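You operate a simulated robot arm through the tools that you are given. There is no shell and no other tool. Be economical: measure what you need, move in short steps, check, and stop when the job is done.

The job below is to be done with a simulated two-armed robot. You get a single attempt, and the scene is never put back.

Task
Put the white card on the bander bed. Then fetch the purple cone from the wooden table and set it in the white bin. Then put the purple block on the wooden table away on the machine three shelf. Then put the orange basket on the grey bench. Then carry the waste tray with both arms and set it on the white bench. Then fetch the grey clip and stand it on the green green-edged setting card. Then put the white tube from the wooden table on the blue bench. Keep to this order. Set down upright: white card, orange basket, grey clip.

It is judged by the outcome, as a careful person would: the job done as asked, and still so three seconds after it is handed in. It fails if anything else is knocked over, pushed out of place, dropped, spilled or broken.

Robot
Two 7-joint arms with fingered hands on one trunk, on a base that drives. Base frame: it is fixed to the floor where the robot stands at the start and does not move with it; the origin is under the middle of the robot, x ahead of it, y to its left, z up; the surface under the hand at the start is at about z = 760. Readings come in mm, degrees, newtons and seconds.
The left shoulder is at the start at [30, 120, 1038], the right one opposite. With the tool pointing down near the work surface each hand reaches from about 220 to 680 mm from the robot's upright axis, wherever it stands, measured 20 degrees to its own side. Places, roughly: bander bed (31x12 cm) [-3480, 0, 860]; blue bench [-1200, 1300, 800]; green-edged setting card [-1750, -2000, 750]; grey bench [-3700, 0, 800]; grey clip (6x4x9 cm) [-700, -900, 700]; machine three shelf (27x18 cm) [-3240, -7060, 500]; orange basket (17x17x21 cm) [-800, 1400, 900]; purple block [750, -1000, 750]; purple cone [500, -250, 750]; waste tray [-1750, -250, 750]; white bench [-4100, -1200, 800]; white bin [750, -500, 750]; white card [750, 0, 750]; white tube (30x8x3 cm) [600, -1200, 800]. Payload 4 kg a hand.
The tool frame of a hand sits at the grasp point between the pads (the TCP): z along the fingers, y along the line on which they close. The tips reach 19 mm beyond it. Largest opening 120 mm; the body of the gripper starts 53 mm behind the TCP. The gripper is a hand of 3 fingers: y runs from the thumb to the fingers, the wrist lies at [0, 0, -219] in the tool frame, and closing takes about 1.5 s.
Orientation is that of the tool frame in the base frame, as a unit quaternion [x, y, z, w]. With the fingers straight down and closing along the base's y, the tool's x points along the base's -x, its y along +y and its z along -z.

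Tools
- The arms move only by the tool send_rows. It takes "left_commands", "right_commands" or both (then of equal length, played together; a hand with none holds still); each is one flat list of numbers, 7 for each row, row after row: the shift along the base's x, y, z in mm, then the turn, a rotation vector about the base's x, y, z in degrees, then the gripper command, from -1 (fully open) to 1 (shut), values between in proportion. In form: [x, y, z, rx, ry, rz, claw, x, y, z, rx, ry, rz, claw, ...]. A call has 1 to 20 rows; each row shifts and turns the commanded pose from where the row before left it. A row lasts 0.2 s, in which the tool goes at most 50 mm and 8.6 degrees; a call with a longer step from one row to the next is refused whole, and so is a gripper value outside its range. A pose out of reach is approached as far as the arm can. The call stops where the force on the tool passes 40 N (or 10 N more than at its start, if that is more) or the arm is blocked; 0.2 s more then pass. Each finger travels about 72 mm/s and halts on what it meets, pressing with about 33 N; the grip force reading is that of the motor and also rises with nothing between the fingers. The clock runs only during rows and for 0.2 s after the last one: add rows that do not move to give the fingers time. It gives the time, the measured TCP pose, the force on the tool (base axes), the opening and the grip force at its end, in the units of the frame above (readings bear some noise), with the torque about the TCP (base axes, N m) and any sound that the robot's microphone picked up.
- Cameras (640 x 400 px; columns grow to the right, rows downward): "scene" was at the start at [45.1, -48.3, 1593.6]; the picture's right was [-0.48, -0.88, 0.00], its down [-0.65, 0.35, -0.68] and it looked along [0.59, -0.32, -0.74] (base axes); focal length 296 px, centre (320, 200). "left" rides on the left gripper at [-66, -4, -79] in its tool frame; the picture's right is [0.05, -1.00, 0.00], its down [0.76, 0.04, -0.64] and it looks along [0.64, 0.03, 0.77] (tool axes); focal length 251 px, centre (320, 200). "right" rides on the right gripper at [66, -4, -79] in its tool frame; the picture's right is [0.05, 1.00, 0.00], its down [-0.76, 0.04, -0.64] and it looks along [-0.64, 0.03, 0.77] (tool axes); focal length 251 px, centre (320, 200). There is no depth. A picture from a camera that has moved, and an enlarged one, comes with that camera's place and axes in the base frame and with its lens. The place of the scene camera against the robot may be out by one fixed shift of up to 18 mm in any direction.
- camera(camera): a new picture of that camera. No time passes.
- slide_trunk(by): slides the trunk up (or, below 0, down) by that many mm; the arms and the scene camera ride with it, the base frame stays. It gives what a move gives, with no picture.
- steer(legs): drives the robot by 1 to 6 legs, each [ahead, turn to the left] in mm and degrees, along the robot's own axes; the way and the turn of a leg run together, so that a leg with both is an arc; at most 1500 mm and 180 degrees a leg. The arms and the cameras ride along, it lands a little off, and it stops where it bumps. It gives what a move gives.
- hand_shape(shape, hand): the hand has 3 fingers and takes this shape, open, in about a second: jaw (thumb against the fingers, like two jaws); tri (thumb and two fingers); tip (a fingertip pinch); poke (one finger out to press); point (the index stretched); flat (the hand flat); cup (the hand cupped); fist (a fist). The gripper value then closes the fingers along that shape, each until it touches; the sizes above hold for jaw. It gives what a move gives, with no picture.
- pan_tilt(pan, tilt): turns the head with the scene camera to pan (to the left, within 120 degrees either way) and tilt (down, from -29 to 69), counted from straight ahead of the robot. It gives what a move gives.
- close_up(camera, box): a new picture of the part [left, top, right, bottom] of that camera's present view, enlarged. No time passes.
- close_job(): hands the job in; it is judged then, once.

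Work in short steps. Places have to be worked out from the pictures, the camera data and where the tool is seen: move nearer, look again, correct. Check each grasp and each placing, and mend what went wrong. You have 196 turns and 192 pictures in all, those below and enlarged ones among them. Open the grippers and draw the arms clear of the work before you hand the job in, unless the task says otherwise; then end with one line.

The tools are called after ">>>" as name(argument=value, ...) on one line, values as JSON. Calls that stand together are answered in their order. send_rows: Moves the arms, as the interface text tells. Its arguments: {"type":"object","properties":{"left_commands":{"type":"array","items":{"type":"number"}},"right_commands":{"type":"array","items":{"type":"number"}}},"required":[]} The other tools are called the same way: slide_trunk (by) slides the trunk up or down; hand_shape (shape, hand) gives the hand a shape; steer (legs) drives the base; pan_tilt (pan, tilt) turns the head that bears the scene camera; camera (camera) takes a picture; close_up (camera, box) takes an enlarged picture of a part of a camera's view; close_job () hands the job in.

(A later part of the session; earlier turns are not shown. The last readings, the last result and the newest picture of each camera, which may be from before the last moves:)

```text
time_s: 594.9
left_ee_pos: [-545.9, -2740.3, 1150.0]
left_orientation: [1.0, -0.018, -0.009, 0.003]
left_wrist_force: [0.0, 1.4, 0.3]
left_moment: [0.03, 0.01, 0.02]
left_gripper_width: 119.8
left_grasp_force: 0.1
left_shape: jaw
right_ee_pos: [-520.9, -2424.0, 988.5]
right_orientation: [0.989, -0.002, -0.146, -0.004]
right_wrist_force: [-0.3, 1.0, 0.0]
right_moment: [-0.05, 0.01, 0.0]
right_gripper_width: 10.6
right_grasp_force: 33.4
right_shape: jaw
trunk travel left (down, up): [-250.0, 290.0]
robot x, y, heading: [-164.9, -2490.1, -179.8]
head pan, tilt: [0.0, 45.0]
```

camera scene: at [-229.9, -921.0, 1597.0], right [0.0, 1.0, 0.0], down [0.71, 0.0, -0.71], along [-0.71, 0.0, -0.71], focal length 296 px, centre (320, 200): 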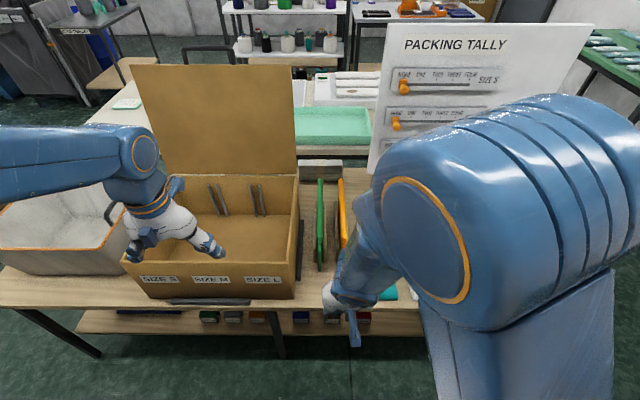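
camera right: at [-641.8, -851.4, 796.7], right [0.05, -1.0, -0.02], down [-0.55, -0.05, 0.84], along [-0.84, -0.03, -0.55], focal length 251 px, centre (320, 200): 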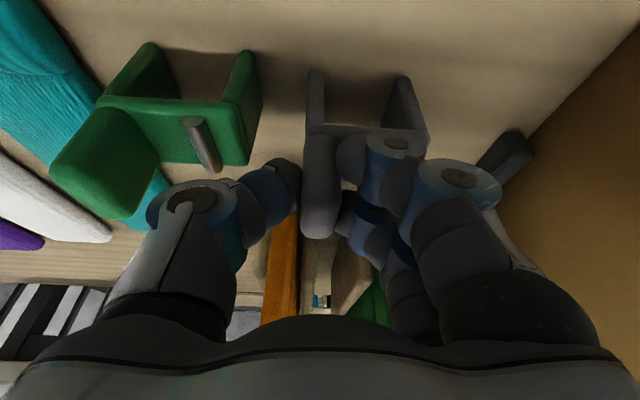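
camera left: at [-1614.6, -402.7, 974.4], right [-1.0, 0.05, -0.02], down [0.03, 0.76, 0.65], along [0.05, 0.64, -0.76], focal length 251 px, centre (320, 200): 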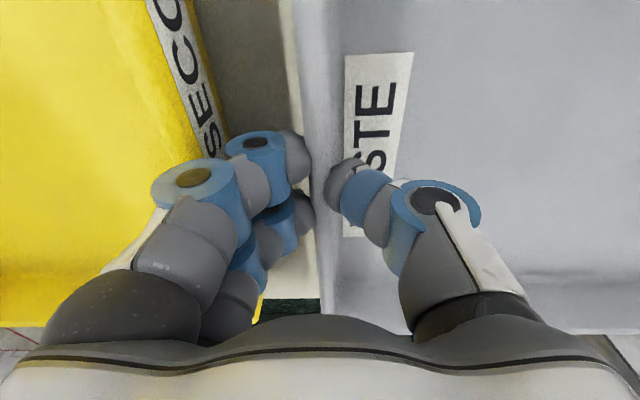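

Continue to x≈−1650 and turn right to face the table's end.

>>> steer(legs=[[1400, 0], [85, 0]])

>>> steer(legs=[[0, -23]])

>>> steer(legs=[[0, -23]])

>>> steer(legs=[[0, -23]])

>>> steer(legs=[[0, -21]])

>>> camera(camera="scene")

```text
time_s: 602.6
left_ee_pos: [-2032.2, -2744.8, 1148.6]
left_orientation: [1.0, -0.02, -0.009, 0.002]
left_wrist_force: [-0.7, 0.5, 0.1]
left_moment: [0.02, -0.06, 0.01]
left_gripper_width: 120.1
left_grasp_force: 0.0
left_shape: jaw
right_ee_pos: [-2007.9, -2427.1, 989.8]
right_orientation: [0.99, -0.004, -0.144, -0.005]
right_wrist_force: [0.0, -0.7, -0.5]
right_moment: [-0.01, -0.03, 0.01]
right_gripper_width: 8.8
right_grasp_force: 33.2
right_shape: jaw
trunk travel left (down, up): [-250.0, 290.0]
robot x, y, heading: [-1651.1, -2493.4, -180.0]
head pan, tilt: [0.0, 45.0]
```

```text
time_s: 604.2
left_ee_pos: [-2096.2, -2577.1, 1149.0]
left_orientation: [0.976, -0.219, -0.009, 0.0]
left_wrist_force: [-0.2, -0.2, -0.3]
left_moment: [0.02, 0.02, 0.01]
left_gripper_width: 119.9
left_grasp_force: 0.0
left_shape: jaw
right_ee_pos: [-1949.5, -2296.2, 991.2]
right_orientation: [0.969, -0.201, -0.141, -0.034]
right_wrist_force: [-0.2, -0.5, 0.1]
right_moment: [0.06, 0.03, 0.03]
right_gripper_width: 8.7
right_grasp_force: 33.0
right_shape: jaw
trunk travel left (down, up): [-250.0, 290.0]
robot x, y, heading: [-1654.5, -2516.3, 157.4]
head pan, tilt: [0.0, 45.0]
```

```text
time_s: 605.8
left_ee_pos: [-2082.8, -2400.0, 1149.3]
left_orientation: [0.912, -0.41, -0.01, -0.001]
left_wrist_force: [0.3, 0.6, 0.1]
left_moment: [0.01, -0.03, 0.01]
left_gripper_width: 119.7
left_grasp_force: 0.0
left_shape: jaw
right_ee_pos: [-1839.4, -2199.0, 989.5]
right_orientation: [0.909, -0.39, -0.132, -0.061]
right_wrist_force: [-0.7, 0.5, -0.6]
right_moment: [0.01, -0.01, 0.0]
right_gripper_width: 8.6
right_grasp_force: 32.8
right_shape: jaw
trunk travel left (down, up): [-250.0, 290.0]
robot x, y, heading: [-1676.8, -2530.7, 134.0]
head pan, tilt: [0.0, 45.0]
```

```text
time_s: 607.4
left_ee_pos: [-1997.9, -2245.5, 1148.8]
left_orientation: [0.811, -0.585, -0.009, -0.003]
left_wrist_force: [0.1, -1.3, 0.2]
left_moment: [0.0, 0.02, 0.04]
left_gripper_width: 119.9
left_grasp_force: 0.0
left_shape: jaw
right_ee_pos: [-1694.1, -2158.3, 989.2]
right_orientation: [0.812, -0.565, -0.117, -0.086]
right_wrist_force: [0.3, 0.7, 0.0]
right_moment: [0.01, -0.01, -0.01]
right_gripper_width: 8.1
right_grasp_force: 32.8
right_shape: jaw
trunk travel left (down, up): [-250.0, 290.0]
robot x, y, heading: [-1698.9, -2538.7, 110.7]
head pan, tilt: [0.0, 45.0]
```

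```text
time_s: 608.9
left_ee_pos: [-1871.3, -2156.9, 1149.2]
left_orientation: [-0.692, 0.722, 0.008, 0.005]
left_wrist_force: [-0.2, 0.2, -0.7]
left_moment: [-0.03, 0.05, 0.0]
left_gripper_width: 119.8
left_grasp_force: 0.1
left_shape: jaw
right_ee_pos: [-1557.3, -2182.4, 989.3]
right_orientation: [-0.696, 0.703, 0.101, 0.105]
right_wrist_force: [0.1, 0.2, 0.0]
right_moment: [-0.03, 0.02, 0.0]
right_gripper_width: 8.1
right_grasp_force: 33.6
right_shape: jaw
trunk travel left (down, up): [-250.0, 290.0]
robot x, y, heading: [-1721.1, -2537.9, 89.4]
head pan, tilt: [0.0, 45.0]
```

```text
29 pictures are left
camera scene: at [-1722.6, -2486.0, 1597.0], right [1.0, -0.01, 0.0], down [-0.01, -0.71, -0.71], along [0.0, 0.71, -0.71], focal length 296 px, centre (320, 200)
```

scene: 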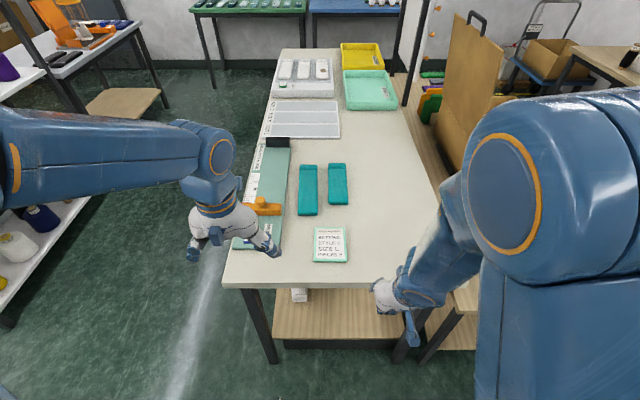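

The setting card (green edge) lies at ≈(−1692,−1938), table z≈850. The grip width has crept, so I check the clip in hand.

>>> camera(camera="right")

>>> close_up(camera="scene", box=[290, 210, 450, 350])

```text
28 pictures are left
camera right: at [-1554.1, -2269.3, 1045.8], right [-1.0, -0.04, -0.02], down [-0.04, 0.55, 0.84], along [-0.02, 0.84, -0.55], focal length 251 px, centre (320, 200)
```

right: 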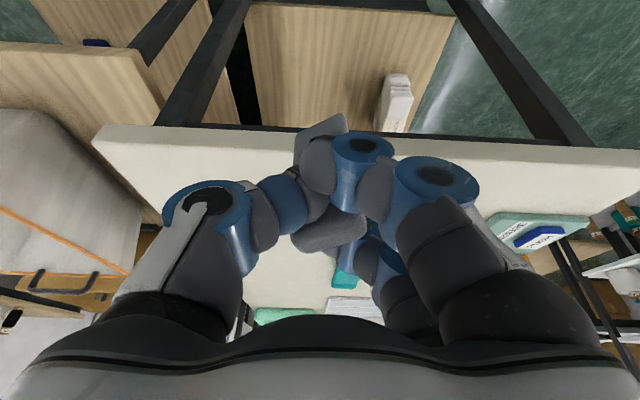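

```text
2.86 times, centred on (370, 280) of scene
camera zoom: at [-1722.6, -2486.0, 1597.0], right [1.0, -0.01, 0.0], down [-0.01, -0.71, -0.71], along [0.0, 0.71, -0.71], focal length 846 px, centre (177, -29)
```

zoom: 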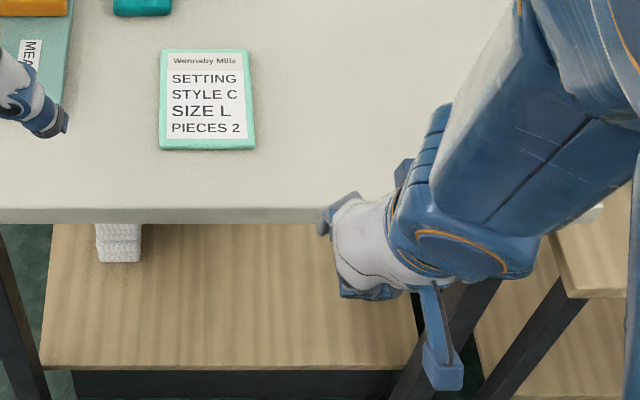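

The clip seems to have turned in the grip. I drive 140 mm closer and raise the hand in view of the head camera to judge its pose.

>>> steer(legs=[[140, 0]])

>>> send_rows(right_commands=[-25, 10, 20, 0, 0, 0, 1, -25, 10, 20, 0, 0, 0, 1, -25, 10, 20, 0, 0, 0, 1, -25, 10, 20, 0, 0, 0, 1, 0, 0, 0, 0, 0, 0, 1])

>>> close_up(camera="scene", box=[280, 180, 440, 320])

>>> close_up(camera="right", box=[240, 90, 440, 280])

```text
time_s: 610.2
left_ee_pos: [-1872.6, -2014.2, 1148.2]
left_orientation: [-0.691, 0.723, 0.007, 0.005]
left_wrist_force: [0.4, 0.8, -1.0]
left_moment: [-0.03, 0.01, -0.01]
left_gripper_width: 119.9
left_grasp_force: 0.2
left_shape: jaw
right_ee_pos: [-1557.9, -2040.0, 990.3]
right_orientation: [-0.696, 0.703, 0.099, 0.105]
right_wrist_force: [-0.3, 0.7, -0.3]
right_moment: [0.02, 0.0, 0.0]
right_gripper_width: 8.2
right_grasp_force: 33.3
right_shape: jaw
trunk travel left (down, up): [-250.0, 290.0]
robot x, y, heading: [-1717.8, -2398.0, 89.7]
head pan, tilt: [0.0, 45.0]
```

```text
time_s: 611.5
left_ee_pos: [-1871.5, -2016.5, 1148.2]
left_orientation: [-0.691, 0.723, 0.009, 0.004]
left_wrist_force: [0.9, -0.3, -0.3]
left_moment: [0.01, -0.02, -0.02]
left_gripper_width: 119.6
left_grasp_force: 0.1
left_shape: jaw
right_ee_pos: [-1657.2, -2003.3, 1069.4]
right_orientation: [-0.696, 0.704, 0.099, 0.106]
right_wrist_force: [0.9, -0.6, 0.0]
right_moment: [0.02, 0.02, 0.01]
right_gripper_width: 8.3
right_grasp_force: 32.9
right_shape: jaw
trunk travel left (down, up): [-250.0, 290.0]
robot x, y, heading: [-1713.9, -2395.5, 89.7]
head pan, tilt: [0.0, 45.0]
```

```text
2.86 times, centred on (360, 250) of scene
camera zoom: at [-1723.0, -2345.7, 1597.1], right [1.0, -0.01, 0.0], down [0.0, -0.71, -0.71], along [0.0, 0.71, -0.71], focal length 846 px, centre (206, 57)
```

zoom: 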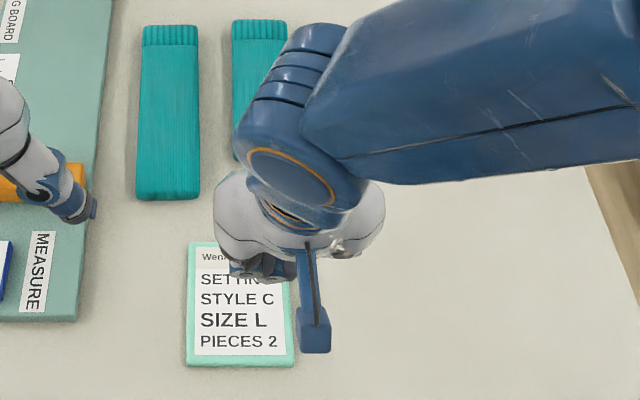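

```text
2.11 times, centred on (340, 185) of right
camera zoom: at [-1654.5, -2089.3, 1126.7], right [-1.0, -0.04, -0.02], down [-0.04, 0.55, 0.84], along [-0.02, 0.84, -0.55], focal length 529 px, centre (278, 232)
```

zoom: 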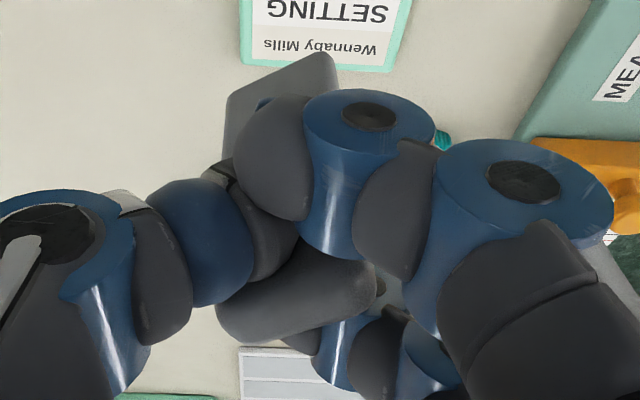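

The clip has twisted ~70° about the finger axis, with its body toward me. I'll stand it gently on the card (allowing for the body offset), release and inspect. First move above the card.

>>> send_rows(right_commands=[-10, 30, -10, 0, 0, 0, 1, -12, 30, -25, 0, 0, 0, 1, -11, 30, -25, 0, 0, 0, 1, 0, 0, -25, 0, 0, 0, 1, 0, 0, -20, 0, 0, 0, 1, 0, 0, 0, 0, 0, 0, 1])

>>> camera(camera="right")

>>> close_up(camera="scene", box=[280, 180, 400, 300])

```text
time_s: 612.9
left_ee_pos: [-1872.6, -2016.6, 1149.4]
left_orientation: [-0.692, 0.722, 0.009, 0.005]
left_wrist_force: [0.9, -0.5, -0.5]
left_moment: [0.0, -0.03, -0.01]
left_gripper_width: 119.9
left_grasp_force: 0.2
left_shape: jaw
right_ee_pos: [-1689.7, -1911.7, 963.9]
right_orientation: [-0.695, 0.704, 0.1, 0.107]
right_wrist_force: [0.1, 0.0, 0.0]
right_moment: [0.0, -0.01, 0.01]
right_gripper_width: 7.8
right_grasp_force: 33.2
right_shape: jaw
trunk travel left (down, up): [-250.0, 290.0]
robot x, y, heading: [-1717.6, -2396.1, 89.6]
head pan, tilt: [0.0, 45.0]
```

```text
24 pictures are left
camera right: at [-1687.3, -1998.3, 1020.2], right [-1.0, -0.04, -0.02], down [-0.04, 0.55, 0.84], along [-0.02, 0.84, -0.55], focal length 251 px, centre (320, 200)
```

right: 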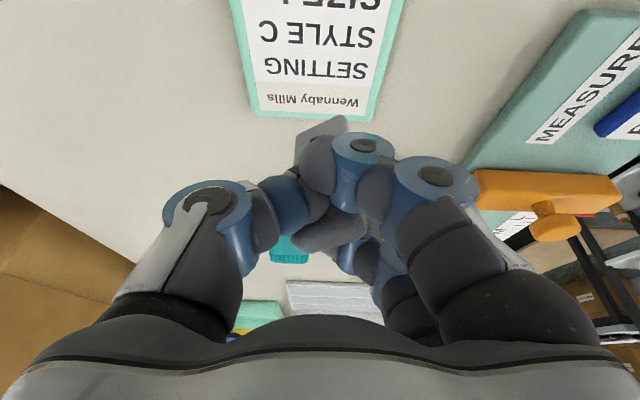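

```text
3.33 times, centred on (340, 240) of scene
camera zoom: at [-1723.2, -2345.7, 1597.1], right [1.0, -0.01, 0.0], down [0.0, -0.71, -0.71], along [0.0, 0.71, -0.71], focal length 987 px, centre (253, 67)
```

zoom: 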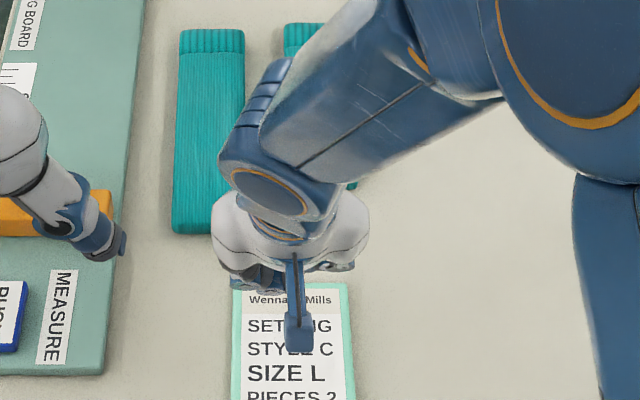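

Card spans y −1998…−1866, x −1742…−1640; the clip is over its middle. Lower gradually to contact.

>>> send_rows(right_commands=[0, 0, -5, 0, 0, 0, 1, 0, 0, -5, 0, 0, 0, 1, 0, 0, -4, 0, 0, 0, 1, 0, 0, -4, 0, 0, 0, 1, 0, 0, 0, 0, 0, 0, 1])

>>> send_rows(right_commands=[0, 0, -4, 0, 0, 0, 1, 0, 0, -4, 0, 0, 0, 1, 0, 0, 0, 0, 0, 0, 1])

```text
time_s: 614.0
left_ee_pos: [-1873.3, -2016.9, 1148.1]
left_orientation: [-0.691, 0.722, 0.008, 0.007]
left_wrist_force: [0.1, 0.0, -1.0]
left_moment: [0.02, 0.04, 0.0]
left_gripper_width: 120.0
left_grasp_force: 0.0
left_shape: jaw
right_ee_pos: [-1689.4, -1912.4, 947.1]
right_orientation: [-0.696, 0.703, 0.101, 0.105]
right_wrist_force: [0.2, -0.3, -0.2]
right_moment: [-0.01, 0.03, -0.02]
right_gripper_width: 8.1
right_grasp_force: 32.7
right_shape: jaw
trunk travel left (down, up): [-250.0, 290.0]
robot x, y, heading: [-1720.5, -2397.8, 89.4]
head pan, tilt: [0.0, 45.0]
```

```text
time_s: 614.9
left_ee_pos: [-1872.8, -2015.0, 1149.6]
left_orientation: [-0.692, 0.722, 0.008, 0.006]
left_wrist_force: [0.2, 0.0, -0.3]
left_moment: [-0.01, 0.04, -0.03]
left_gripper_width: 120.1
left_grasp_force: 0.1
left_shape: jaw
right_ee_pos: [-1688.8, -1912.4, 939.3]
right_orientation: [-0.695, 0.704, 0.101, 0.105]
right_wrist_force: [0.1, -1.2, -0.2]
right_moment: [0.01, 0.0, -0.01]
right_gripper_width: 8.1
right_grasp_force: 33.1
right_shape: jaw
trunk travel left (down, up): [-250.0, 290.0]
robot x, y, heading: [-1715.9, -2397.6, 90.0]
head pan, tilt: [0.0, 45.0]
```

No contact yet; continue in small steps.

>>> send_rows(right_commands=[0, 0, -3, 0, 0, 0, 1, 0, 0, -3, 0, 0, 0, 1, 0, 0, 0, 0, 0, 0, 1])

>>> send_rows(right_commands=[0, 0, -3, 0, 0, 0, 1, 0, 0, -3, 0, 0, 0, 1, 0, 0, 0, 0, 0, 0, 1])

>>> close_up(camera="scene", box=[280, 200, 400, 320])

```text
time_s: 615.6
left_ee_pos: [-1873.9, -2016.0, 1148.0]
left_orientation: [-0.692, 0.722, 0.008, 0.006]
left_wrist_force: [0.4, 0.1, 0.8]
left_moment: [-0.01, 0.0, -0.04]
left_gripper_width: 120.0
left_grasp_force: 0.1
left_shape: jaw
right_ee_pos: [-1689.5, -1912.0, 933.3]
right_orientation: [-0.695, 0.704, 0.1, 0.104]
right_wrist_force: [1.0, -0.1, 0.7]
right_moment: [-0.01, -0.02, -0.03]
right_gripper_width: 8.2
right_grasp_force: 33.4
right_shape: jaw
trunk travel left (down, up): [-250.0, 290.0]
robot x, y, heading: [-1716.1, -2398.0, 89.6]
head pan, tilt: [0.0, 45.0]
```

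```text
time_s: 616.5
left_ee_pos: [-1871.8, -2016.5, 1150.4]
left_orientation: [-0.692, 0.722, 0.008, 0.006]
left_wrist_force: [1.0, -0.2, 0.0]
left_moment: [0.03, 0.0, -0.01]
left_gripper_width: 119.8
left_grasp_force: 0.1
left_shape: jaw
right_ee_pos: [-1690.1, -1912.6, 925.7]
right_orientation: [-0.695, 0.704, 0.1, 0.106]
right_wrist_force: [0.3, -0.4, -0.1]
right_moment: [-0.08, 0.01, -0.01]
right_gripper_width: 7.9
right_grasp_force: 33.3
right_shape: jaw
trunk travel left (down, up): [-250.0, 290.0]
robot x, y, heading: [-1717.6, -2395.8, 90.1]
head pan, tilt: [0.0, 45.0]
```

```text
3.33 times, centred on (340, 260) of scene
camera zoom: at [-1723.4, -2345.2, 1597.1], right [1.0, -0.01, 0.0], down [0.0, -0.71, -0.71], along [0.0, 0.71, -0.71], focal length 987 px, centre (253, 0)
```

zoom: 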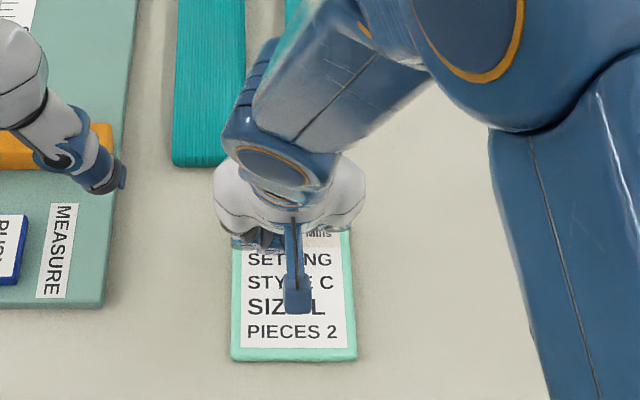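

>>> send_rows(right_commands=[0, 0, -3, 0, 0, 0, 1, 0, 0, -3, 0, 0, 0, 1, 0, 0, 0, 0, 0, 0, 1])

>>> send_rows(right_commands=[0, 0, -3, 0, 0, 0, 1, 0, 0, -3, 0, 0, 0, 1, 0, 0, 0, 0, 0, 0, 1])

>>> camera(camera="right")

```text
time_s: 617.2
left_ee_pos: [-1872.0, -2017.0, 1149.0]
left_orientation: [-0.691, 0.722, 0.009, 0.006]
left_wrist_force: [-0.2, 0.9, -0.2]
left_moment: [-0.01, 0.02, 0.02]
left_gripper_width: 120.3
left_grasp_force: 0.0
left_shape: jaw
right_ee_pos: [-1689.6, -1911.8, 922.3]
right_orientation: [-0.695, 0.704, 0.101, 0.106]
right_wrist_force: [3.5, -0.9, 16.5]
right_moment: [0.19, -0.01, 0.04]
right_gripper_width: 9.1
right_grasp_force: 33.1
right_shape: jaw
trunk travel left (down, up): [-250.0, 290.0]
robot x, y, heading: [-1722.4, -2399.3, 89.5]
head pan, tilt: [0.0, 45.0]
```

```text
time_s: 618.0
left_ee_pos: [-1873.1, -2016.6, 1149.8]
left_orientation: [-0.692, 0.722, 0.009, 0.005]
left_wrist_force: [-0.1, -0.9, 0.2]
left_moment: [0.0, 0.01, 0.02]
left_gripper_width: 119.8
left_grasp_force: 0.1
left_shape: jaw
right_ee_pos: [-1688.7, -1912.5, 916.1]
right_orientation: [-0.695, 0.704, 0.101, 0.106]
right_wrist_force: [2.2, -1.4, 17.5]
right_moment: [0.22, 0.0, 0.04]
right_gripper_width: 8.8
right_grasp_force: 33.3
right_shape: jaw
trunk travel left (down, up): [-250.0, 290.0]
robot x, y, heading: [-1715.8, -2398.4, 89.6]
head pan, tilt: [0.0, 45.0]
```

```text
21 pictures are left
camera right: at [-1687.3, -1999.0, 972.1], right [-1.0, -0.04, -0.02], down [-0.04, 0.55, 0.84], along [-0.02, 0.84, -0.55], focal length 251 px, centre (320, 200)
```

right: 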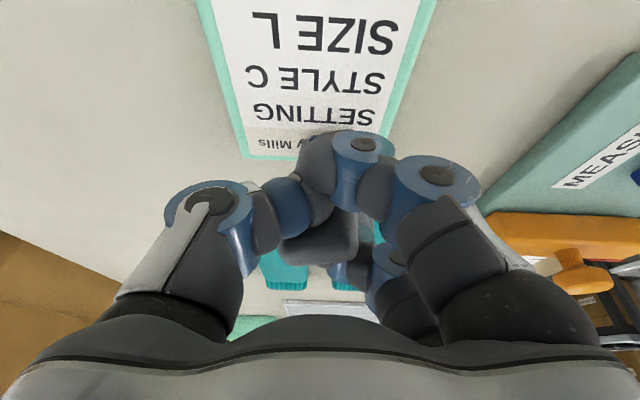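

Contact at TCP ≈922. I lift 8 mm, shift 15 mm toward the card's middle, touch down again and release gently.

>>> send_rows(right_commands=[0, 0, 8, 0, 0, 0, 1, 0, -8, 3, 0, 0, 0, 1, 0, -7, 0, 0, 0, 0, 1, 0, 0, -4, 0, 0, 0, 1, 0, 0, -3, 0, 0, 0, 1, 0, 0, 0, 0, 0, 0, 1, 0, 0, 0, 0, 0, 0, 0.8, 0, 0, 0, 0, 0, 0, 0.65, 0, 0, 0, 0, 0, 0, 0.5, 0, 0, 0, 0, 0, 0, 0.35, 0, 0, 0, 0, 0, 0, 0.2, 0, 0, 0, 0, 0, 0, 0, 0, 0, 0, 0, 0, 0, 0])

>>> camera(camera="right")

```text
time_s: 620.9
left_ee_pos: [-1873.3, -2016.5, 1148.2]
left_orientation: [-0.692, 0.722, 0.007, 0.006]
left_wrist_force: [-0.1, 0.2, 0.0]
left_moment: [0.0, -0.02, -0.01]
left_gripper_width: 120.0
left_grasp_force: 0.0
left_shape: jaw
right_ee_pos: [-1691.1, -1926.5, 919.9]
right_orientation: [-0.695, 0.704, 0.1, 0.106]
right_wrist_force: [-1.3, 0.8, 8.6]
right_moment: [0.16, 0.33, -0.05]
right_gripper_width: 59.6
right_grasp_force: 0.1
right_shape: jaw
trunk travel left (down, up): [-250.0, 290.0]
robot x, y, heading: [-1719.1, -2399.1, 89.8]
head pan, tilt: [0.0, 45.0]
```

```text
20 pictures are left
camera right: at [-1687.9, -2013.3, 975.7], right [-1.0, -0.04, -0.02], down [-0.04, 0.55, 0.84], along [-0.02, 0.84, -0.55], focal length 251 px, centre (320, 200)
```

right: 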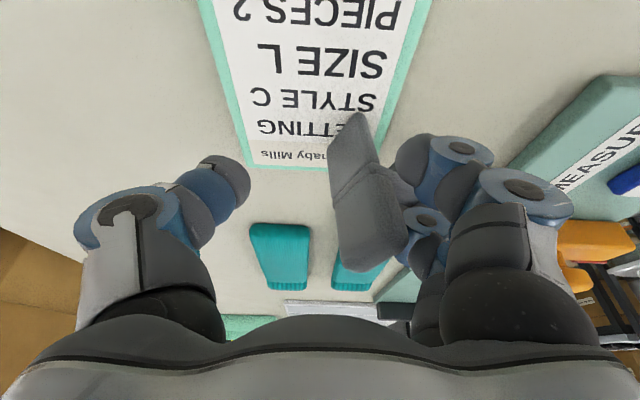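

The fingertips seem to rest on the clip's top. I raise slowly and look.

>>> send_rows(right_commands=[0, 0, 4, 0, 0, 0, 0, 0, 0, 6, 0, 0, 0, 0, 0, 0, 10, 0, 0, 0, 0, 0, 0, 20, 0, 0, 0, 0, 0, -10, 30, 0, 0, 0, 0, 0, -30, 30, 0, 0, 0, 0, 0, -40, 20, 0, 0, 0, 0, 0, -40, 10, 0, 0, 0, 0, 0, 0, 0, 0, 0, 0, -1])

>>> close_up(camera="scene", box=[270, 180, 400, 310])

>>> camera(camera="right")

```text
time_s: 622.9
left_ee_pos: [-1873.7, -2015.7, 1147.7]
left_orientation: [-0.692, 0.722, 0.007, 0.005]
left_wrist_force: [-1.0, 0.7, -0.8]
left_moment: [-0.02, 0.02, -0.01]
left_gripper_width: 120.2
left_grasp_force: 0.0
left_shape: jaw
right_ee_pos: [-1689.8, -2045.6, 1048.4]
right_orientation: [-0.696, 0.704, 0.1, 0.106]
right_wrist_force: [-0.1, 0.6, 0.5]
right_moment: [-0.01, 0.01, 0.02]
right_gripper_width: 114.6
right_grasp_force: 0.1
right_shape: jaw
trunk travel left (down, up): [-250.0, 290.0]
robot x, y, heading: [-1715.7, -2393.8, 89.7]
head pan, tilt: [0.0, 45.0]
```

```text
3.08 times, centred on (335, 245) of scene
camera zoom: at [-1723.7, -2344.2, 1597.0], right [1.0, -0.01, 0.0], down [0.0, -0.71, -0.71], along [0.0, 0.71, -0.71], focal length 911 px, centre (274, 62)
```

zoom: 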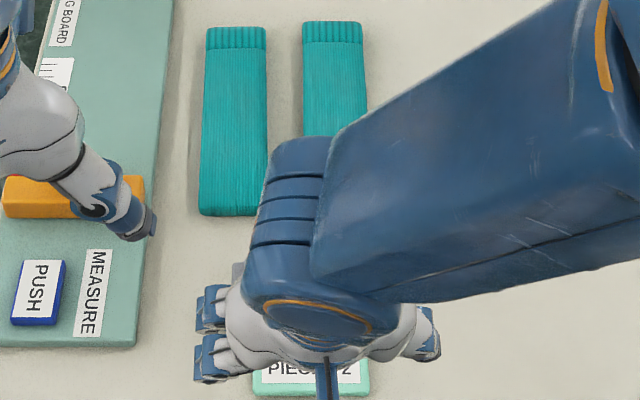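

```text
18 pictures are left
camera right: at [-1687.1, -2133.2, 1105.0], right [-1.0, -0.04, -0.02], down [-0.04, 0.55, 0.84], along [-0.02, 0.84, -0.55], focal length 251 px, centre (320, 200)
```

right: 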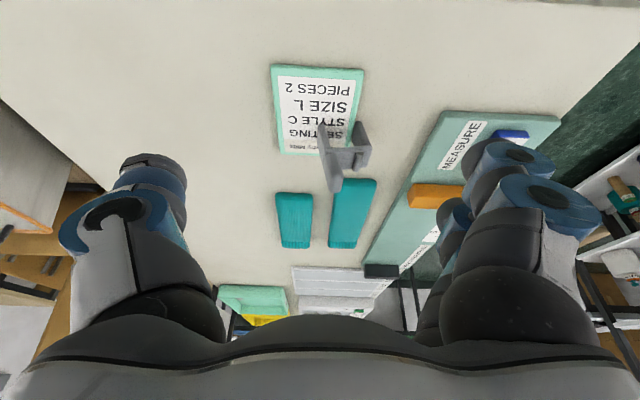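

The clip stands upright but overlaps only the card's far-left corner. Zoom to measure it.

>>> close_up(camera="right", box=[250, 50, 410, 210])

```text
2.50 times, centred on (330, 130) of right
camera zoom: at [-1687.1, -2133.2, 1105.0], right [-1.0, -0.04, -0.02], down [-0.04, 0.55, 0.84], along [-0.02, 0.84, -0.55], focal length 629 px, centre (295, 375)
```

zoom: 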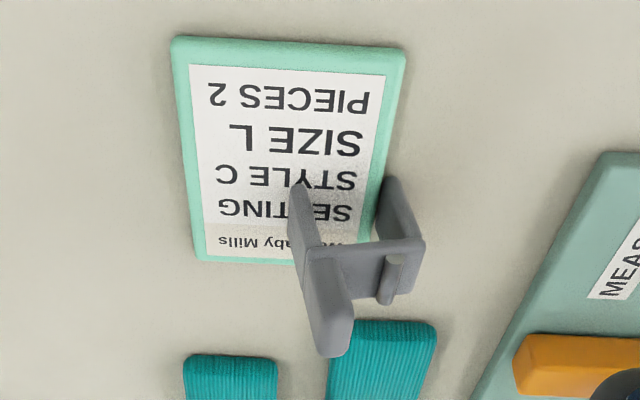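

The clip is upright with one leg at the card's edge (centre ≈(−1716,−1900)). I regrip it across both legs with a vertical hand, then shift it to the card's middle.

>>> send_rows(right_commands=[-9, 45, 0, -7.5, 0, 0, -0.6, -9, 45, 0, -7.5, 0, 0, -0.6, -8, 45, -15, 0, 0, 0, -0.6, 0, 10, -35, 0, 0, 0, -0.6, 0, 0, -35, 0, 0, 0, -0.6, 0, 0, -20, 0, 0, 0, -0.6, 0, 0, 0, 0, 0, 0, -0.6])

>>> camera(camera="right")

```text
time_s: 624.5
left_ee_pos: [-1873.7, -2017.0, 1148.9]
left_orientation: [-0.692, 0.722, 0.007, 0.007]
left_wrist_force: [-0.3, -0.5, 0.1]
left_moment: [0.0, -0.01, -0.04]
left_gripper_width: 119.9
left_grasp_force: 0.1
left_shape: jaw
right_ee_pos: [-1715.8, -1900.0, 943.4]
right_orientation: [-0.702, 0.712, 0.007, 0.014]
right_wrist_force: [-0.4, 0.2, 0.2]
right_moment: [0.03, 0.02, 0.02]
right_gripper_width: 96.3
right_grasp_force: 0.1
right_shape: jaw
trunk travel left (down, up): [-250.0, 290.0]
robot x, y, heading: [-1720.8, -2395.6, 89.8]
head pan, tilt: [0.0, 45.0]
```

```text
16 pictures are left
camera right: at [-1713.7, -1970.8, 1020.3], right [-1.0, -0.04, -0.01], down [-0.04, 0.75, 0.67], along [-0.02, 0.67, -0.75], focal length 251 px, centre (320, 200)
```

right: 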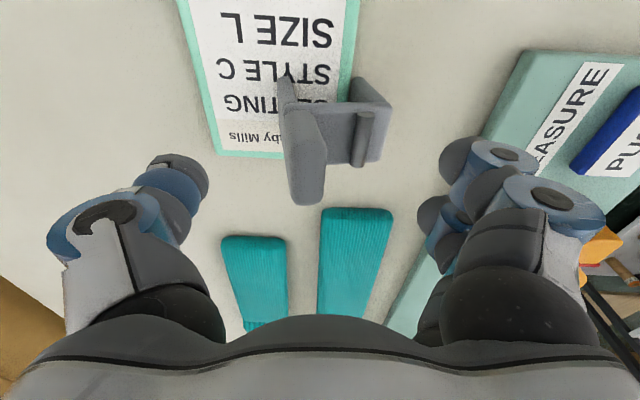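

Clip centre ≈(−1725,−1903), top plate z≈895. Align, descend to 893 and close.

>>> send_rows(right_commands=[-9, -3, -15, 0, 0, 0, -0.6, 0, 0, -20, 0, 0, 0, -0.6, 0, 0, -15, 0, 0, 0, -0.6, 0, 0, 0, 0, 0, 0, -0.3, 0, 0, 0, 0, 0, 0, 0, 0, 0, 0, 0, 0, 0, 0.3, 0, 0, 0, 0, 0, 0, 0.6, 0, 0, 0, 0, 0, 0, 1, 0, 0, 0, 0, 0, 0, 1, 0, 0, 0, 0, 0, 0, 1])

>>> camera(camera="right")

```text
time_s: 626.6
left_ee_pos: [-1872.5, -2016.5, 1147.9]
left_orientation: [-0.692, 0.722, 0.007, 0.005]
left_wrist_force: [-1.1, -0.2, 0.3]
left_moment: [-0.03, 0.0, -0.01]
left_gripper_width: 120.0
left_grasp_force: 0.1
left_shape: jaw
right_ee_pos: [-1724.4, -1903.3, 892.9]
right_orientation: [-0.704, 0.71, 0.007, 0.014]
right_wrist_force: [0.1, -0.5, -0.2]
right_moment: [-0.03, 0.0, 0.03]
right_gripper_width: 52.3
right_grasp_force: 33.6
right_shape: jaw
trunk travel left (down, up): [-250.0, 290.0]
robot x, y, heading: [-1716.8, -2395.5, 89.6]
head pan, tilt: [0.0, 45.0]
```

```text
15 pictures are left
camera right: at [-1722.1, -1973.4, 970.8], right [-1.0, -0.04, -0.01], down [-0.04, 0.75, 0.67], along [-0.02, 0.67, -0.75], focal length 251 px, centre (320, 200)
```

right: 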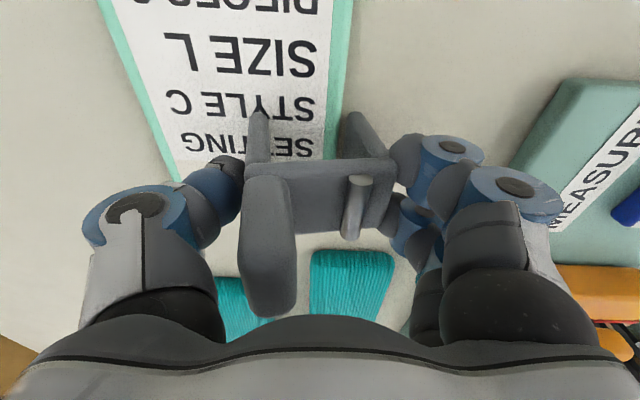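

Firm square grip (52 mm). Lift 15 mm, shift to the card's middle (+33,−30), lower and release.

>>> send_rows(right_commands=[0, 0, 7, 0, 0, 0, 1, 0, 0, 8, 0, 0, 0, 1, 11, -10, 0, 0, 0, 0, 1, 11, -10, 0, 0, 0, 0, 1, 11, -10, 0, 0, 0, 0, 1, 0, 0, -5, 0, 0, 0, 1, 0, 0, -4, 0, 0, 0, 1, 0, 0, -3, 0, 0, 0, 1, 0, 0, -2, 0, 0, 0, 1, 0, 0, 0, 0, 0, 0, 1])

```text
time_s: 628.9
left_ee_pos: [-1873.1, -2015.8, 1148.8]
left_orientation: [-0.691, 0.723, 0.009, 0.005]
left_wrist_force: [0.7, -0.5, 1.0]
left_moment: [-0.01, 0.03, 0.03]
left_gripper_width: 119.8
left_grasp_force: 0.1
left_shape: jaw
right_ee_pos: [-1691.6, -1934.6, 894.3]
right_orientation: [-0.703, 0.711, 0.005, 0.013]
right_wrist_force: [0.0, 0.3, 0.6]
right_moment: [0.02, 0.01, 0.0]
right_gripper_width: 49.4
right_grasp_force: 32.8
right_shape: jaw
trunk travel left (down, up): [-250.0, 290.0]
robot x, y, heading: [-1720.7, -2396.0, 89.8]
head pan, tilt: [0.0, 45.0]
```

>>> send_rows(right_commands=[0, 0, -1.5, 0, 0, 0, 1, 0, 0, 0, 0, 0, 0, 0.15, 0, 0, 0, 0, 0, 0, 0, 0, 0, 0, 0, 0, 0, -0.3, 0, 0, 0, 0, 0, 0, -0.6, 0, 0, 0, 0, 0, 0, -0.6, 0, 0, 15, 0, 0, 0, -0.6, 0, 0, 30, 0, 0, 0, -0.6, 0, 0, 40, 0, 0, 0, -0.6, 0, -20, 40, 0, 0, 0, -0.6, 0, -35, 30, 0, 0, 0, -1, 30, -35, 0, 0, 0, 0, -1, 40, -20, 0, 0, 0, 0, -1])

>>> close_up(camera="scene", box=[270, 200, 400, 320])

```text
time_s: 631.6
left_ee_pos: [-1872.9, -2017.2, 1149.6]
left_orientation: [-0.691, 0.722, 0.009, 0.005]
left_wrist_force: [-0.9, 0.4, 0.2]
left_moment: [0.0, 0.0, 0.0]
left_gripper_width: 120.0
left_grasp_force: 0.2
left_shape: jaw
right_ee_pos: [-1621.2, -2044.6, 1047.6]
right_orientation: [-0.703, 0.711, 0.007, 0.015]
right_wrist_force: [0.8, 0.6, 0.0]
right_moment: [-0.01, 0.01, 0.0]
right_gripper_width: 120.0
right_grasp_force: 0.1
right_shape: jaw
trunk travel left (down, up): [-250.0, 290.0]
robot x, y, heading: [-1718.6, -2395.3, 89.8]
head pan, tilt: [0.0, 45.0]
```

```text
3.33 times, centred on (335, 260) of scene
camera zoom: at [-1722.3, -2346.3, 1597.1], right [1.0, -0.01, 0.0], down [0.0, -0.71, -0.71], along [0.0, 0.71, -0.71], focal length 987 px, centre (270, 0)
```

zoom: 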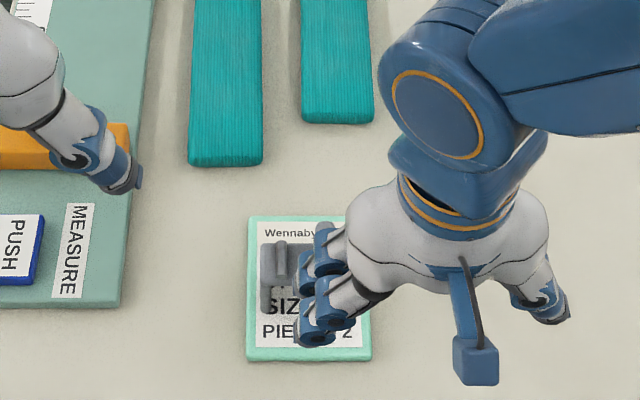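

The clip stands on the setting card. Last item: the white tube (centre ≈(636,−1230), along x) on the wooden table. I raise the right hand, back off, and drive to the aisle beside the table.

>>> send_rows(right_commands=[0, 0, 35, 0, 0, 0, -1, 0, 0, 35, 0, 0, 0, -1, 0, 0, 35, 0, 0, 0, -1, 0, 0, 0, 0, 0, 0, -1])

>>> steer(legs=[[-160, 0]])

>>> camera(camera="scene")

>>> steer(legs=[[0, -23]])

>>> steer(legs=[[0, -23]])

>>> steer(legs=[[0, -23]])

>>> steer(legs=[[0, -21]])

>>> steer(legs=[[1400, 0], [370, 0]])

>>> steer(legs=[[0, 23]])

>>> steer(legs=[[0, 23]])

>>> steer(legs=[[0, 23]])

>>> steer(legs=[[0, 21]])

```text
time_s: 632.6
left_ee_pos: [-1873.7, -2015.2, 1148.9]
left_orientation: [-0.691, 0.723, 0.008, 0.006]
left_wrist_force: [-0.3, -0.6, 0.9]
left_moment: [0.04, 0.01, 0.02]
left_gripper_width: 119.9
left_grasp_force: 0.1
left_shape: jaw
right_ee_pos: [-1621.7, -2044.4, 1154.5]
right_orientation: [-0.703, 0.711, 0.006, 0.014]
right_wrist_force: [-1.0, -0.5, 0.2]
right_moment: [-0.01, 0.04, -0.01]
right_gripper_width: 119.8
right_grasp_force: 0.0
right_shape: jaw
trunk travel left (down, up): [-250.0, 290.0]
robot x, y, heading: [-1721.1, -2398.6, 89.9]
head pan, tilt: [0.0, 45.0]
```

```text
time_s: 634.1
left_ee_pos: [-1873.6, -2179.9, 1150.8]
left_orientation: [-0.692, 0.722, 0.009, 0.006]
left_wrist_force: [-0.3, -1.1, 0.2]
left_moment: [0.01, 0.01, 0.0]
left_gripper_width: 120.0
left_grasp_force: 0.1
left_shape: jaw
right_ee_pos: [-1623.0, -2209.5, 1153.6]
right_orientation: [-0.703, 0.711, 0.007, 0.016]
right_wrist_force: [-0.1, 0.0, 0.3]
right_moment: [0.02, 0.02, 0.0]
right_gripper_width: 119.8
right_grasp_force: 0.0
right_shape: jaw
trunk travel left (down, up): [-250.0, 290.0]
robot x, y, heading: [-1719.3, -2559.9, 89.6]
head pan, tilt: [0.0, 45.0]
```

```text
13 pictures are left
camera scene: at [-1724.4, -2510.1, 1597.2], right [1.0, -0.01, 0.0], down [0.0, -0.71, -0.71], along [0.0, 0.71, -0.71], focal length 296 px, centre (320, 200)
```

scene: 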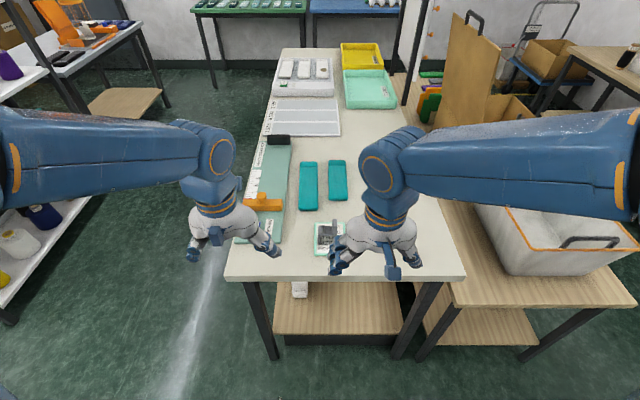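

```text
time_s: 635.7
left_ee_pos: [-1714.1, -2151.8, 1149.2]
left_orientation: [-0.533, 0.846, 0.006, 0.007]
left_wrist_force: [-0.2, 0.4, 0.3]
left_moment: [-0.01, -0.02, -0.02]
left_gripper_width: 120.3
left_grasp_force: 0.1
left_shape: jaw
right_ee_pos: [-1494.6, -2274.9, 1153.1]
right_orientation: [-0.547, 0.837, 0.004, 0.014]
right_wrist_force: [0.5, 0.2, 0.2]
right_moment: [0.02, 0.02, -0.02]
right_gripper_width: 120.1
right_grasp_force: 0.0
right_shape: jaw
trunk travel left (down, up): [-250.0, 290.0]
robot x, y, heading: [-1745.3, -2550.9, 66.7]
head pan, tilt: [0.0, 45.0]
```

```text
time_s: 637.3
left_ee_pos: [-1558.2, -2197.3, 1148.5]
left_orientation: [-0.353, 0.936, 0.006, 0.008]
left_wrist_force: [0.7, -0.4, -0.3]
left_moment: [0.04, 0.01, 0.02]
left_gripper_width: 120.3
left_grasp_force: 0.1
left_shape: jaw
right_ee_pos: [-1404.4, -2395.9, 1154.4]
right_orientation: [-0.369, 0.929, 0.002, 0.015]
right_wrist_force: [0.2, -0.4, -0.2]
right_moment: [0.0, 0.01, 0.02]
right_gripper_width: 119.6
right_grasp_force: 0.0
right_shape: jaw
trunk travel left (down, up): [-250.0, 290.0]
robot x, y, heading: [-1761.3, -2536.2, 43.4]
head pan, tilt: [0.0, 45.0]
```

```text
time_s: 638.9
left_ee_pos: [-1438.7, -2301.4, 1149.1]
left_orientation: [-0.159, 0.987, 0.004, 0.009]
left_wrist_force: [0.2, 0.4, 0.2]
left_moment: [0.0, 0.0, 0.0]
left_gripper_width: 120.1
left_grasp_force: 0.2
left_shape: jaw
right_ee_pos: [-1374.8, -2544.9, 1152.9]
right_orientation: [-0.176, 0.984, -0.001, 0.015]
right_wrist_force: [0.0, 0.5, -0.3]
right_moment: [0.01, 0.02, 0.03]
right_gripper_width: 120.0
right_grasp_force: 0.1
right_shape: jaw
trunk travel left (down, up): [-250.0, 290.0]
robot x, y, heading: [-1766.4, -2507.9, 20.1]
head pan, tilt: [0.0, 45.0]
```

```text
time_s: 640.4
left_ee_pos: [-1385.5, -2430.5, 1149.2]
left_orientation: [0.021, 1.0, 0.003, 0.01]
left_wrist_force: [0.8, -0.1, -0.1]
left_moment: [0.04, 0.02, 0.0]
left_gripper_width: 120.2
left_grasp_force: 0.0
left_shape: jaw
right_ee_pos: [-1412.6, -2682.6, 1153.0]
right_orientation: [0.005, 1.0, -0.005, 0.014]
right_wrist_force: [0.0, -0.2, -0.1]
right_moment: [0.02, -0.05, 0.02]
right_gripper_width: 120.1
right_grasp_force: 0.2
right_shape: jaw
trunk travel left (down, up): [-250.0, 290.0]
robot x, y, heading: [-1769.4, -2491.1, -0.7]
head pan, tilt: [0.0, 45.0]
```

```text
time_s: 649.4
left_ee_pos: [393.6, -2442.4, 1148.5]
left_orientation: [0.019, 1.0, 0.002, 0.009]
left_wrist_force: [-0.4, 0.1, 0.5]
left_moment: [0.04, -0.02, 0.01]
left_gripper_width: 119.9
left_grasp_force: 0.0
left_shape: jaw
right_ee_pos: [368.4, -2694.1, 1153.2]
right_orientation: [0.002, 1.0, -0.005, 0.015]
right_wrist_force: [0.1, 0.0, 0.7]
right_moment: [-0.01, -0.01, 0.0]
right_gripper_width: 119.9
right_grasp_force: 0.1
right_shape: jaw
trunk travel left (down, up): [-250.0, 290.0]
robot x, y, heading: [10.2, -2503.8, -0.4]
head pan, tilt: [0.0, 45.0]
```

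```text
time_s: 651.0
left_ee_pos: [335.8, -2300.4, 1150.0]
left_orientation: [-0.182, 0.983, 0.002, 0.01]
left_wrist_force: [-0.3, 0.9, -0.3]
left_moment: [0.0, -0.01, -0.01]
left_gripper_width: 119.9
left_grasp_force: 0.0
left_shape: jaw
right_ee_pos: [410.3, -2541.6, 1153.3]
right_orientation: [-0.198, 0.98, -0.001, 0.015]
right_wrist_force: [0.1, 0.4, -0.2]
right_moment: [-0.02, 0.01, -0.02]
right_gripper_width: 120.1
right_grasp_force: 0.1
right_shape: jaw
trunk travel left (down, up): [-250.0, 290.0]
robot x, y, heading: [20.9, -2532.5, 22.7]
head pan, tilt: [0.0, 45.0]
```

```text
time_s: 652.6
left_ee_pos: [216.3, -2197.9, 1150.1]
left_orientation: [-0.376, 0.927, 0.007, 0.008]
left_wrist_force: [0.0, -0.7, 0.5]
left_moment: [0.04, -0.01, 0.01]
left_gripper_width: 119.6
left_grasp_force: 0.0
left_shape: jaw
right_ee_pos: [379.4, -2391.9, 1153.3]
right_orientation: [-0.392, 0.92, 0.002, 0.016]
right_wrist_force: [0.5, -0.2, 0.6]
right_moment: [0.04, -0.01, 0.02]
right_gripper_width: 119.6
right_grasp_force: 0.1
right_shape: jaw
trunk travel left (down, up): [-250.0, 290.0]
robot x, y, heading: [15.0, -2526.1, 43.1]
head pan, tilt: [0.0, 45.0]
```

```text
time_s: 654.2
left_ee_pos: [73.1, -2139.9, 1150.4]
left_orientation: [-0.553, 0.833, 0.006, 0.007]
left_wrist_force: [-0.3, 0.0, -1.2]
left_moment: [0.02, -0.02, 0.02]
left_gripper_width: 120.0
left_grasp_force: 0.3
left_shape: jaw
right_ee_pos: [297.9, -2254.5, 1154.4]
right_orientation: [-0.567, 0.824, 0.004, 0.016]
right_wrist_force: [-0.7, 0.9, -0.1]
right_moment: [-0.02, -0.01, 0.01]
right_gripper_width: 119.8
right_grasp_force: 0.0
right_shape: jaw
trunk travel left (down, up): [-250.0, 290.0]
robot x, y, heading: [34.4, -2532.6, 66.2]
head pan, tilt: [0.0, 45.0]
```

```text
time_s: 655.7
left_ee_pos: [-72.2, -2150.1, 1148.5]
left_orientation: [-0.697, 0.717, 0.009, 0.006]
left_wrist_force: [0.1, -0.5, 0.5]
left_moment: [0.0, 0.0, 0.01]
left_gripper_width: 119.9
left_grasp_force: 0.0
left_shape: jaw
right_ee_pos: [178.4, -2175.0, 1152.8]
right_orientation: [0.709, -0.705, -0.007, -0.013]
right_wrist_force: [0.1, -0.5, -0.2]
right_moment: [-0.02, -0.01, 0.01]
right_gripper_width: 120.3
right_grasp_force: 0.1
right_shape: jaw
trunk travel left (down, up): [-250.0, 290.0]
robot x, y, heading: [50.3, -2534.9, 87.0]
head pan, tilt: [0.0, 45.0]
```

All good. Straighten, drive up beside the table, and bring the right hand over the tube with fingers closing along y.

>>> steer(legs=[[0, 4], [990, 0]])

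>>> send_rows(right_commands=[41.6, -4, 0, 0, 0, 8.2, -1, 41.6, -4, 0, 0, 0, 8.2, -1, 41.6, -4, -5, 0, 0, 8.2, -1, 41.6, -4, -15, 0, 0, 8.2, -1, 41.6, -4, -20, 0, 0, 8.2, -1, 41.6, -4, -20, 0, 0, 8.2, -1, 41.6, -4, -20, 0, 0, 8.2, -1, 41.6, -4, -25, 0, 0, 8.2, -1, 41.6, -4, -25, 0, 0, 8.2, -1, 41.6, -4, -25, 0, 0, 8.2, -1, 41.6, -4, -25, 0, 0, 8.2, -1, 0, 0, 0, 0, 0, 0, -1])

>>> camera(camera="right")

```text
time_s: 661.3
left_ee_pos: [-119.4, -1168.6, 1148.0]
left_orientation: [0.721, -0.693, -0.008, -0.005]
left_wrist_force: [0.0, -0.4, 0.1]
left_moment: [-0.01, 0.0, -0.02]
left_gripper_width: 120.0
left_grasp_force: 0.1
left_shape: jaw
right_ee_pos: [132.9, -1175.2, 1152.7]
right_orientation: [0.733, -0.68, -0.007, -0.014]
right_wrist_force: [-0.1, -0.1, 0.0]
right_moment: [-0.03, -0.02, 0.0]
right_gripper_width: 119.8
right_grasp_force: 0.0
right_shape: jaw
trunk travel left (down, up): [-250.0, 290.0]
robot x, y, heading: [36.6, -1536.0, 91.5]
head pan, tilt: [0.0, 45.0]
```

```text
time_s: 663.9
left_ee_pos: [-119.0, -1168.6, 1148.3]
left_orientation: [0.722, -0.692, -0.009, -0.004]
left_wrist_force: [0.6, 0.2, -0.2]
left_moment: [0.02, 0.01, 0.0]
left_gripper_width: 119.9
left_grasp_force: 0.0
left_shape: jaw
right_ee_pos: [551.0, -1217.0, 996.4]
right_orientation: [0.999, -0.032, -0.015, -0.006]
right_wrist_force: [1.2, 0.2, 0.7]
right_moment: [0.01, 0.04, 0.0]
right_gripper_width: 120.2
right_grasp_force: 0.1
right_shape: jaw
right hand out of reach, approached as far as the arm can: row 11
trunk travel left (down, up): [-250.0, 290.0]
robot x, y, heading: [34.1, -1539.7, 91.4]
head pan, tilt: [0.0, 45.0]
```

```text
12 pictures are left
camera right: at [620.5, -1219.4, 1073.5], right [-0.01, -1.0, -0.01], down [-0.74, 0.0, 0.67], along [-0.67, 0.02, -0.74], focal length 251 px, centre (320, 200)
```

right: 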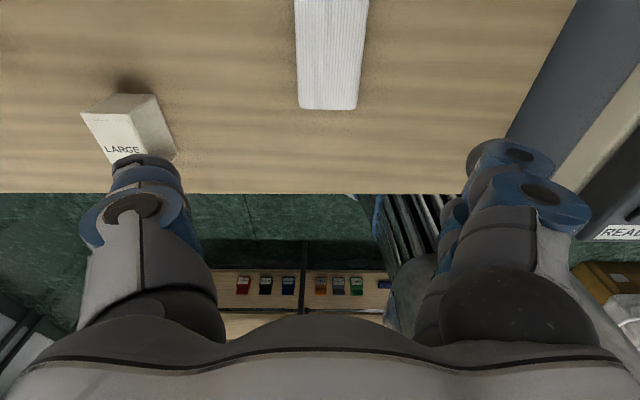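

Tube's near end at x≈509, y≈−1226. I move to x≈600 above it and lower to z≈840.

>>> send_rows(right_commands=[5, -3, -40, 0, 0, 0, -1, 12, -3, -40, 0, 0, 0, -1, 16, -3, -40, 0, 0, 0, -1, 16, 0, -36, 0, 0, 0, -1, 0, 0, 0, 0, 0, 0, -1, 0, 0, 0, 0, 0, 0, -1])

>>> camera(camera="right")

```text
time_s: 665.3
left_ee_pos: [-119.7, -1168.7, 1150.1]
left_orientation: [0.722, -0.692, -0.008, -0.006]
left_wrist_force: [0.4, -0.6, 0.7]
left_moment: [0.0, 0.04, 0.02]
left_gripper_width: 119.9
left_grasp_force: 0.1
left_shape: jaw
right_ee_pos: [553.8, -1219.3, 967.3]
right_orientation: [0.999, -0.032, -0.014, -0.006]
right_wrist_force: [0.4, -0.3, -1.1]
right_moment: [-0.01, -0.01, 0.01]
right_gripper_width: 120.1
right_grasp_force: 0.1
right_shape: jaw
right hand out of reach, approached as far as the arm can: row 1, 2, 3, 4
trunk travel left (down, up): [-250.0, 290.0]
robot x, y, heading: [37.2, -1544.2, 91.3]
head pan, tilt: [0.0, 45.0]
```

```text
11 pictures are left
camera right: at [622.4, -1221.0, 1044.6], right [-0.01, -1.0, -0.01], down [-0.75, 0.0, 0.67], along [-0.67, 0.02, -0.75], focal length 251 px, centre (320, 200)
```

right: 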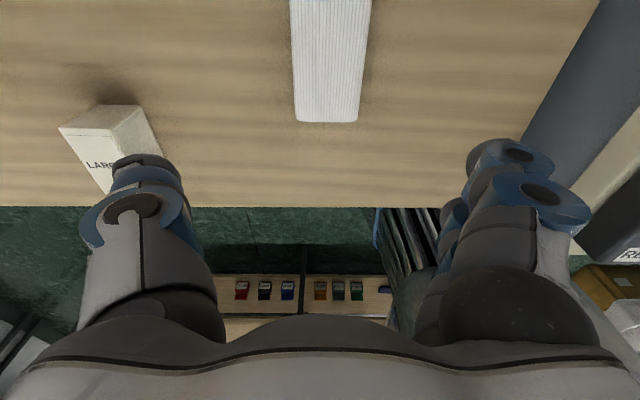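

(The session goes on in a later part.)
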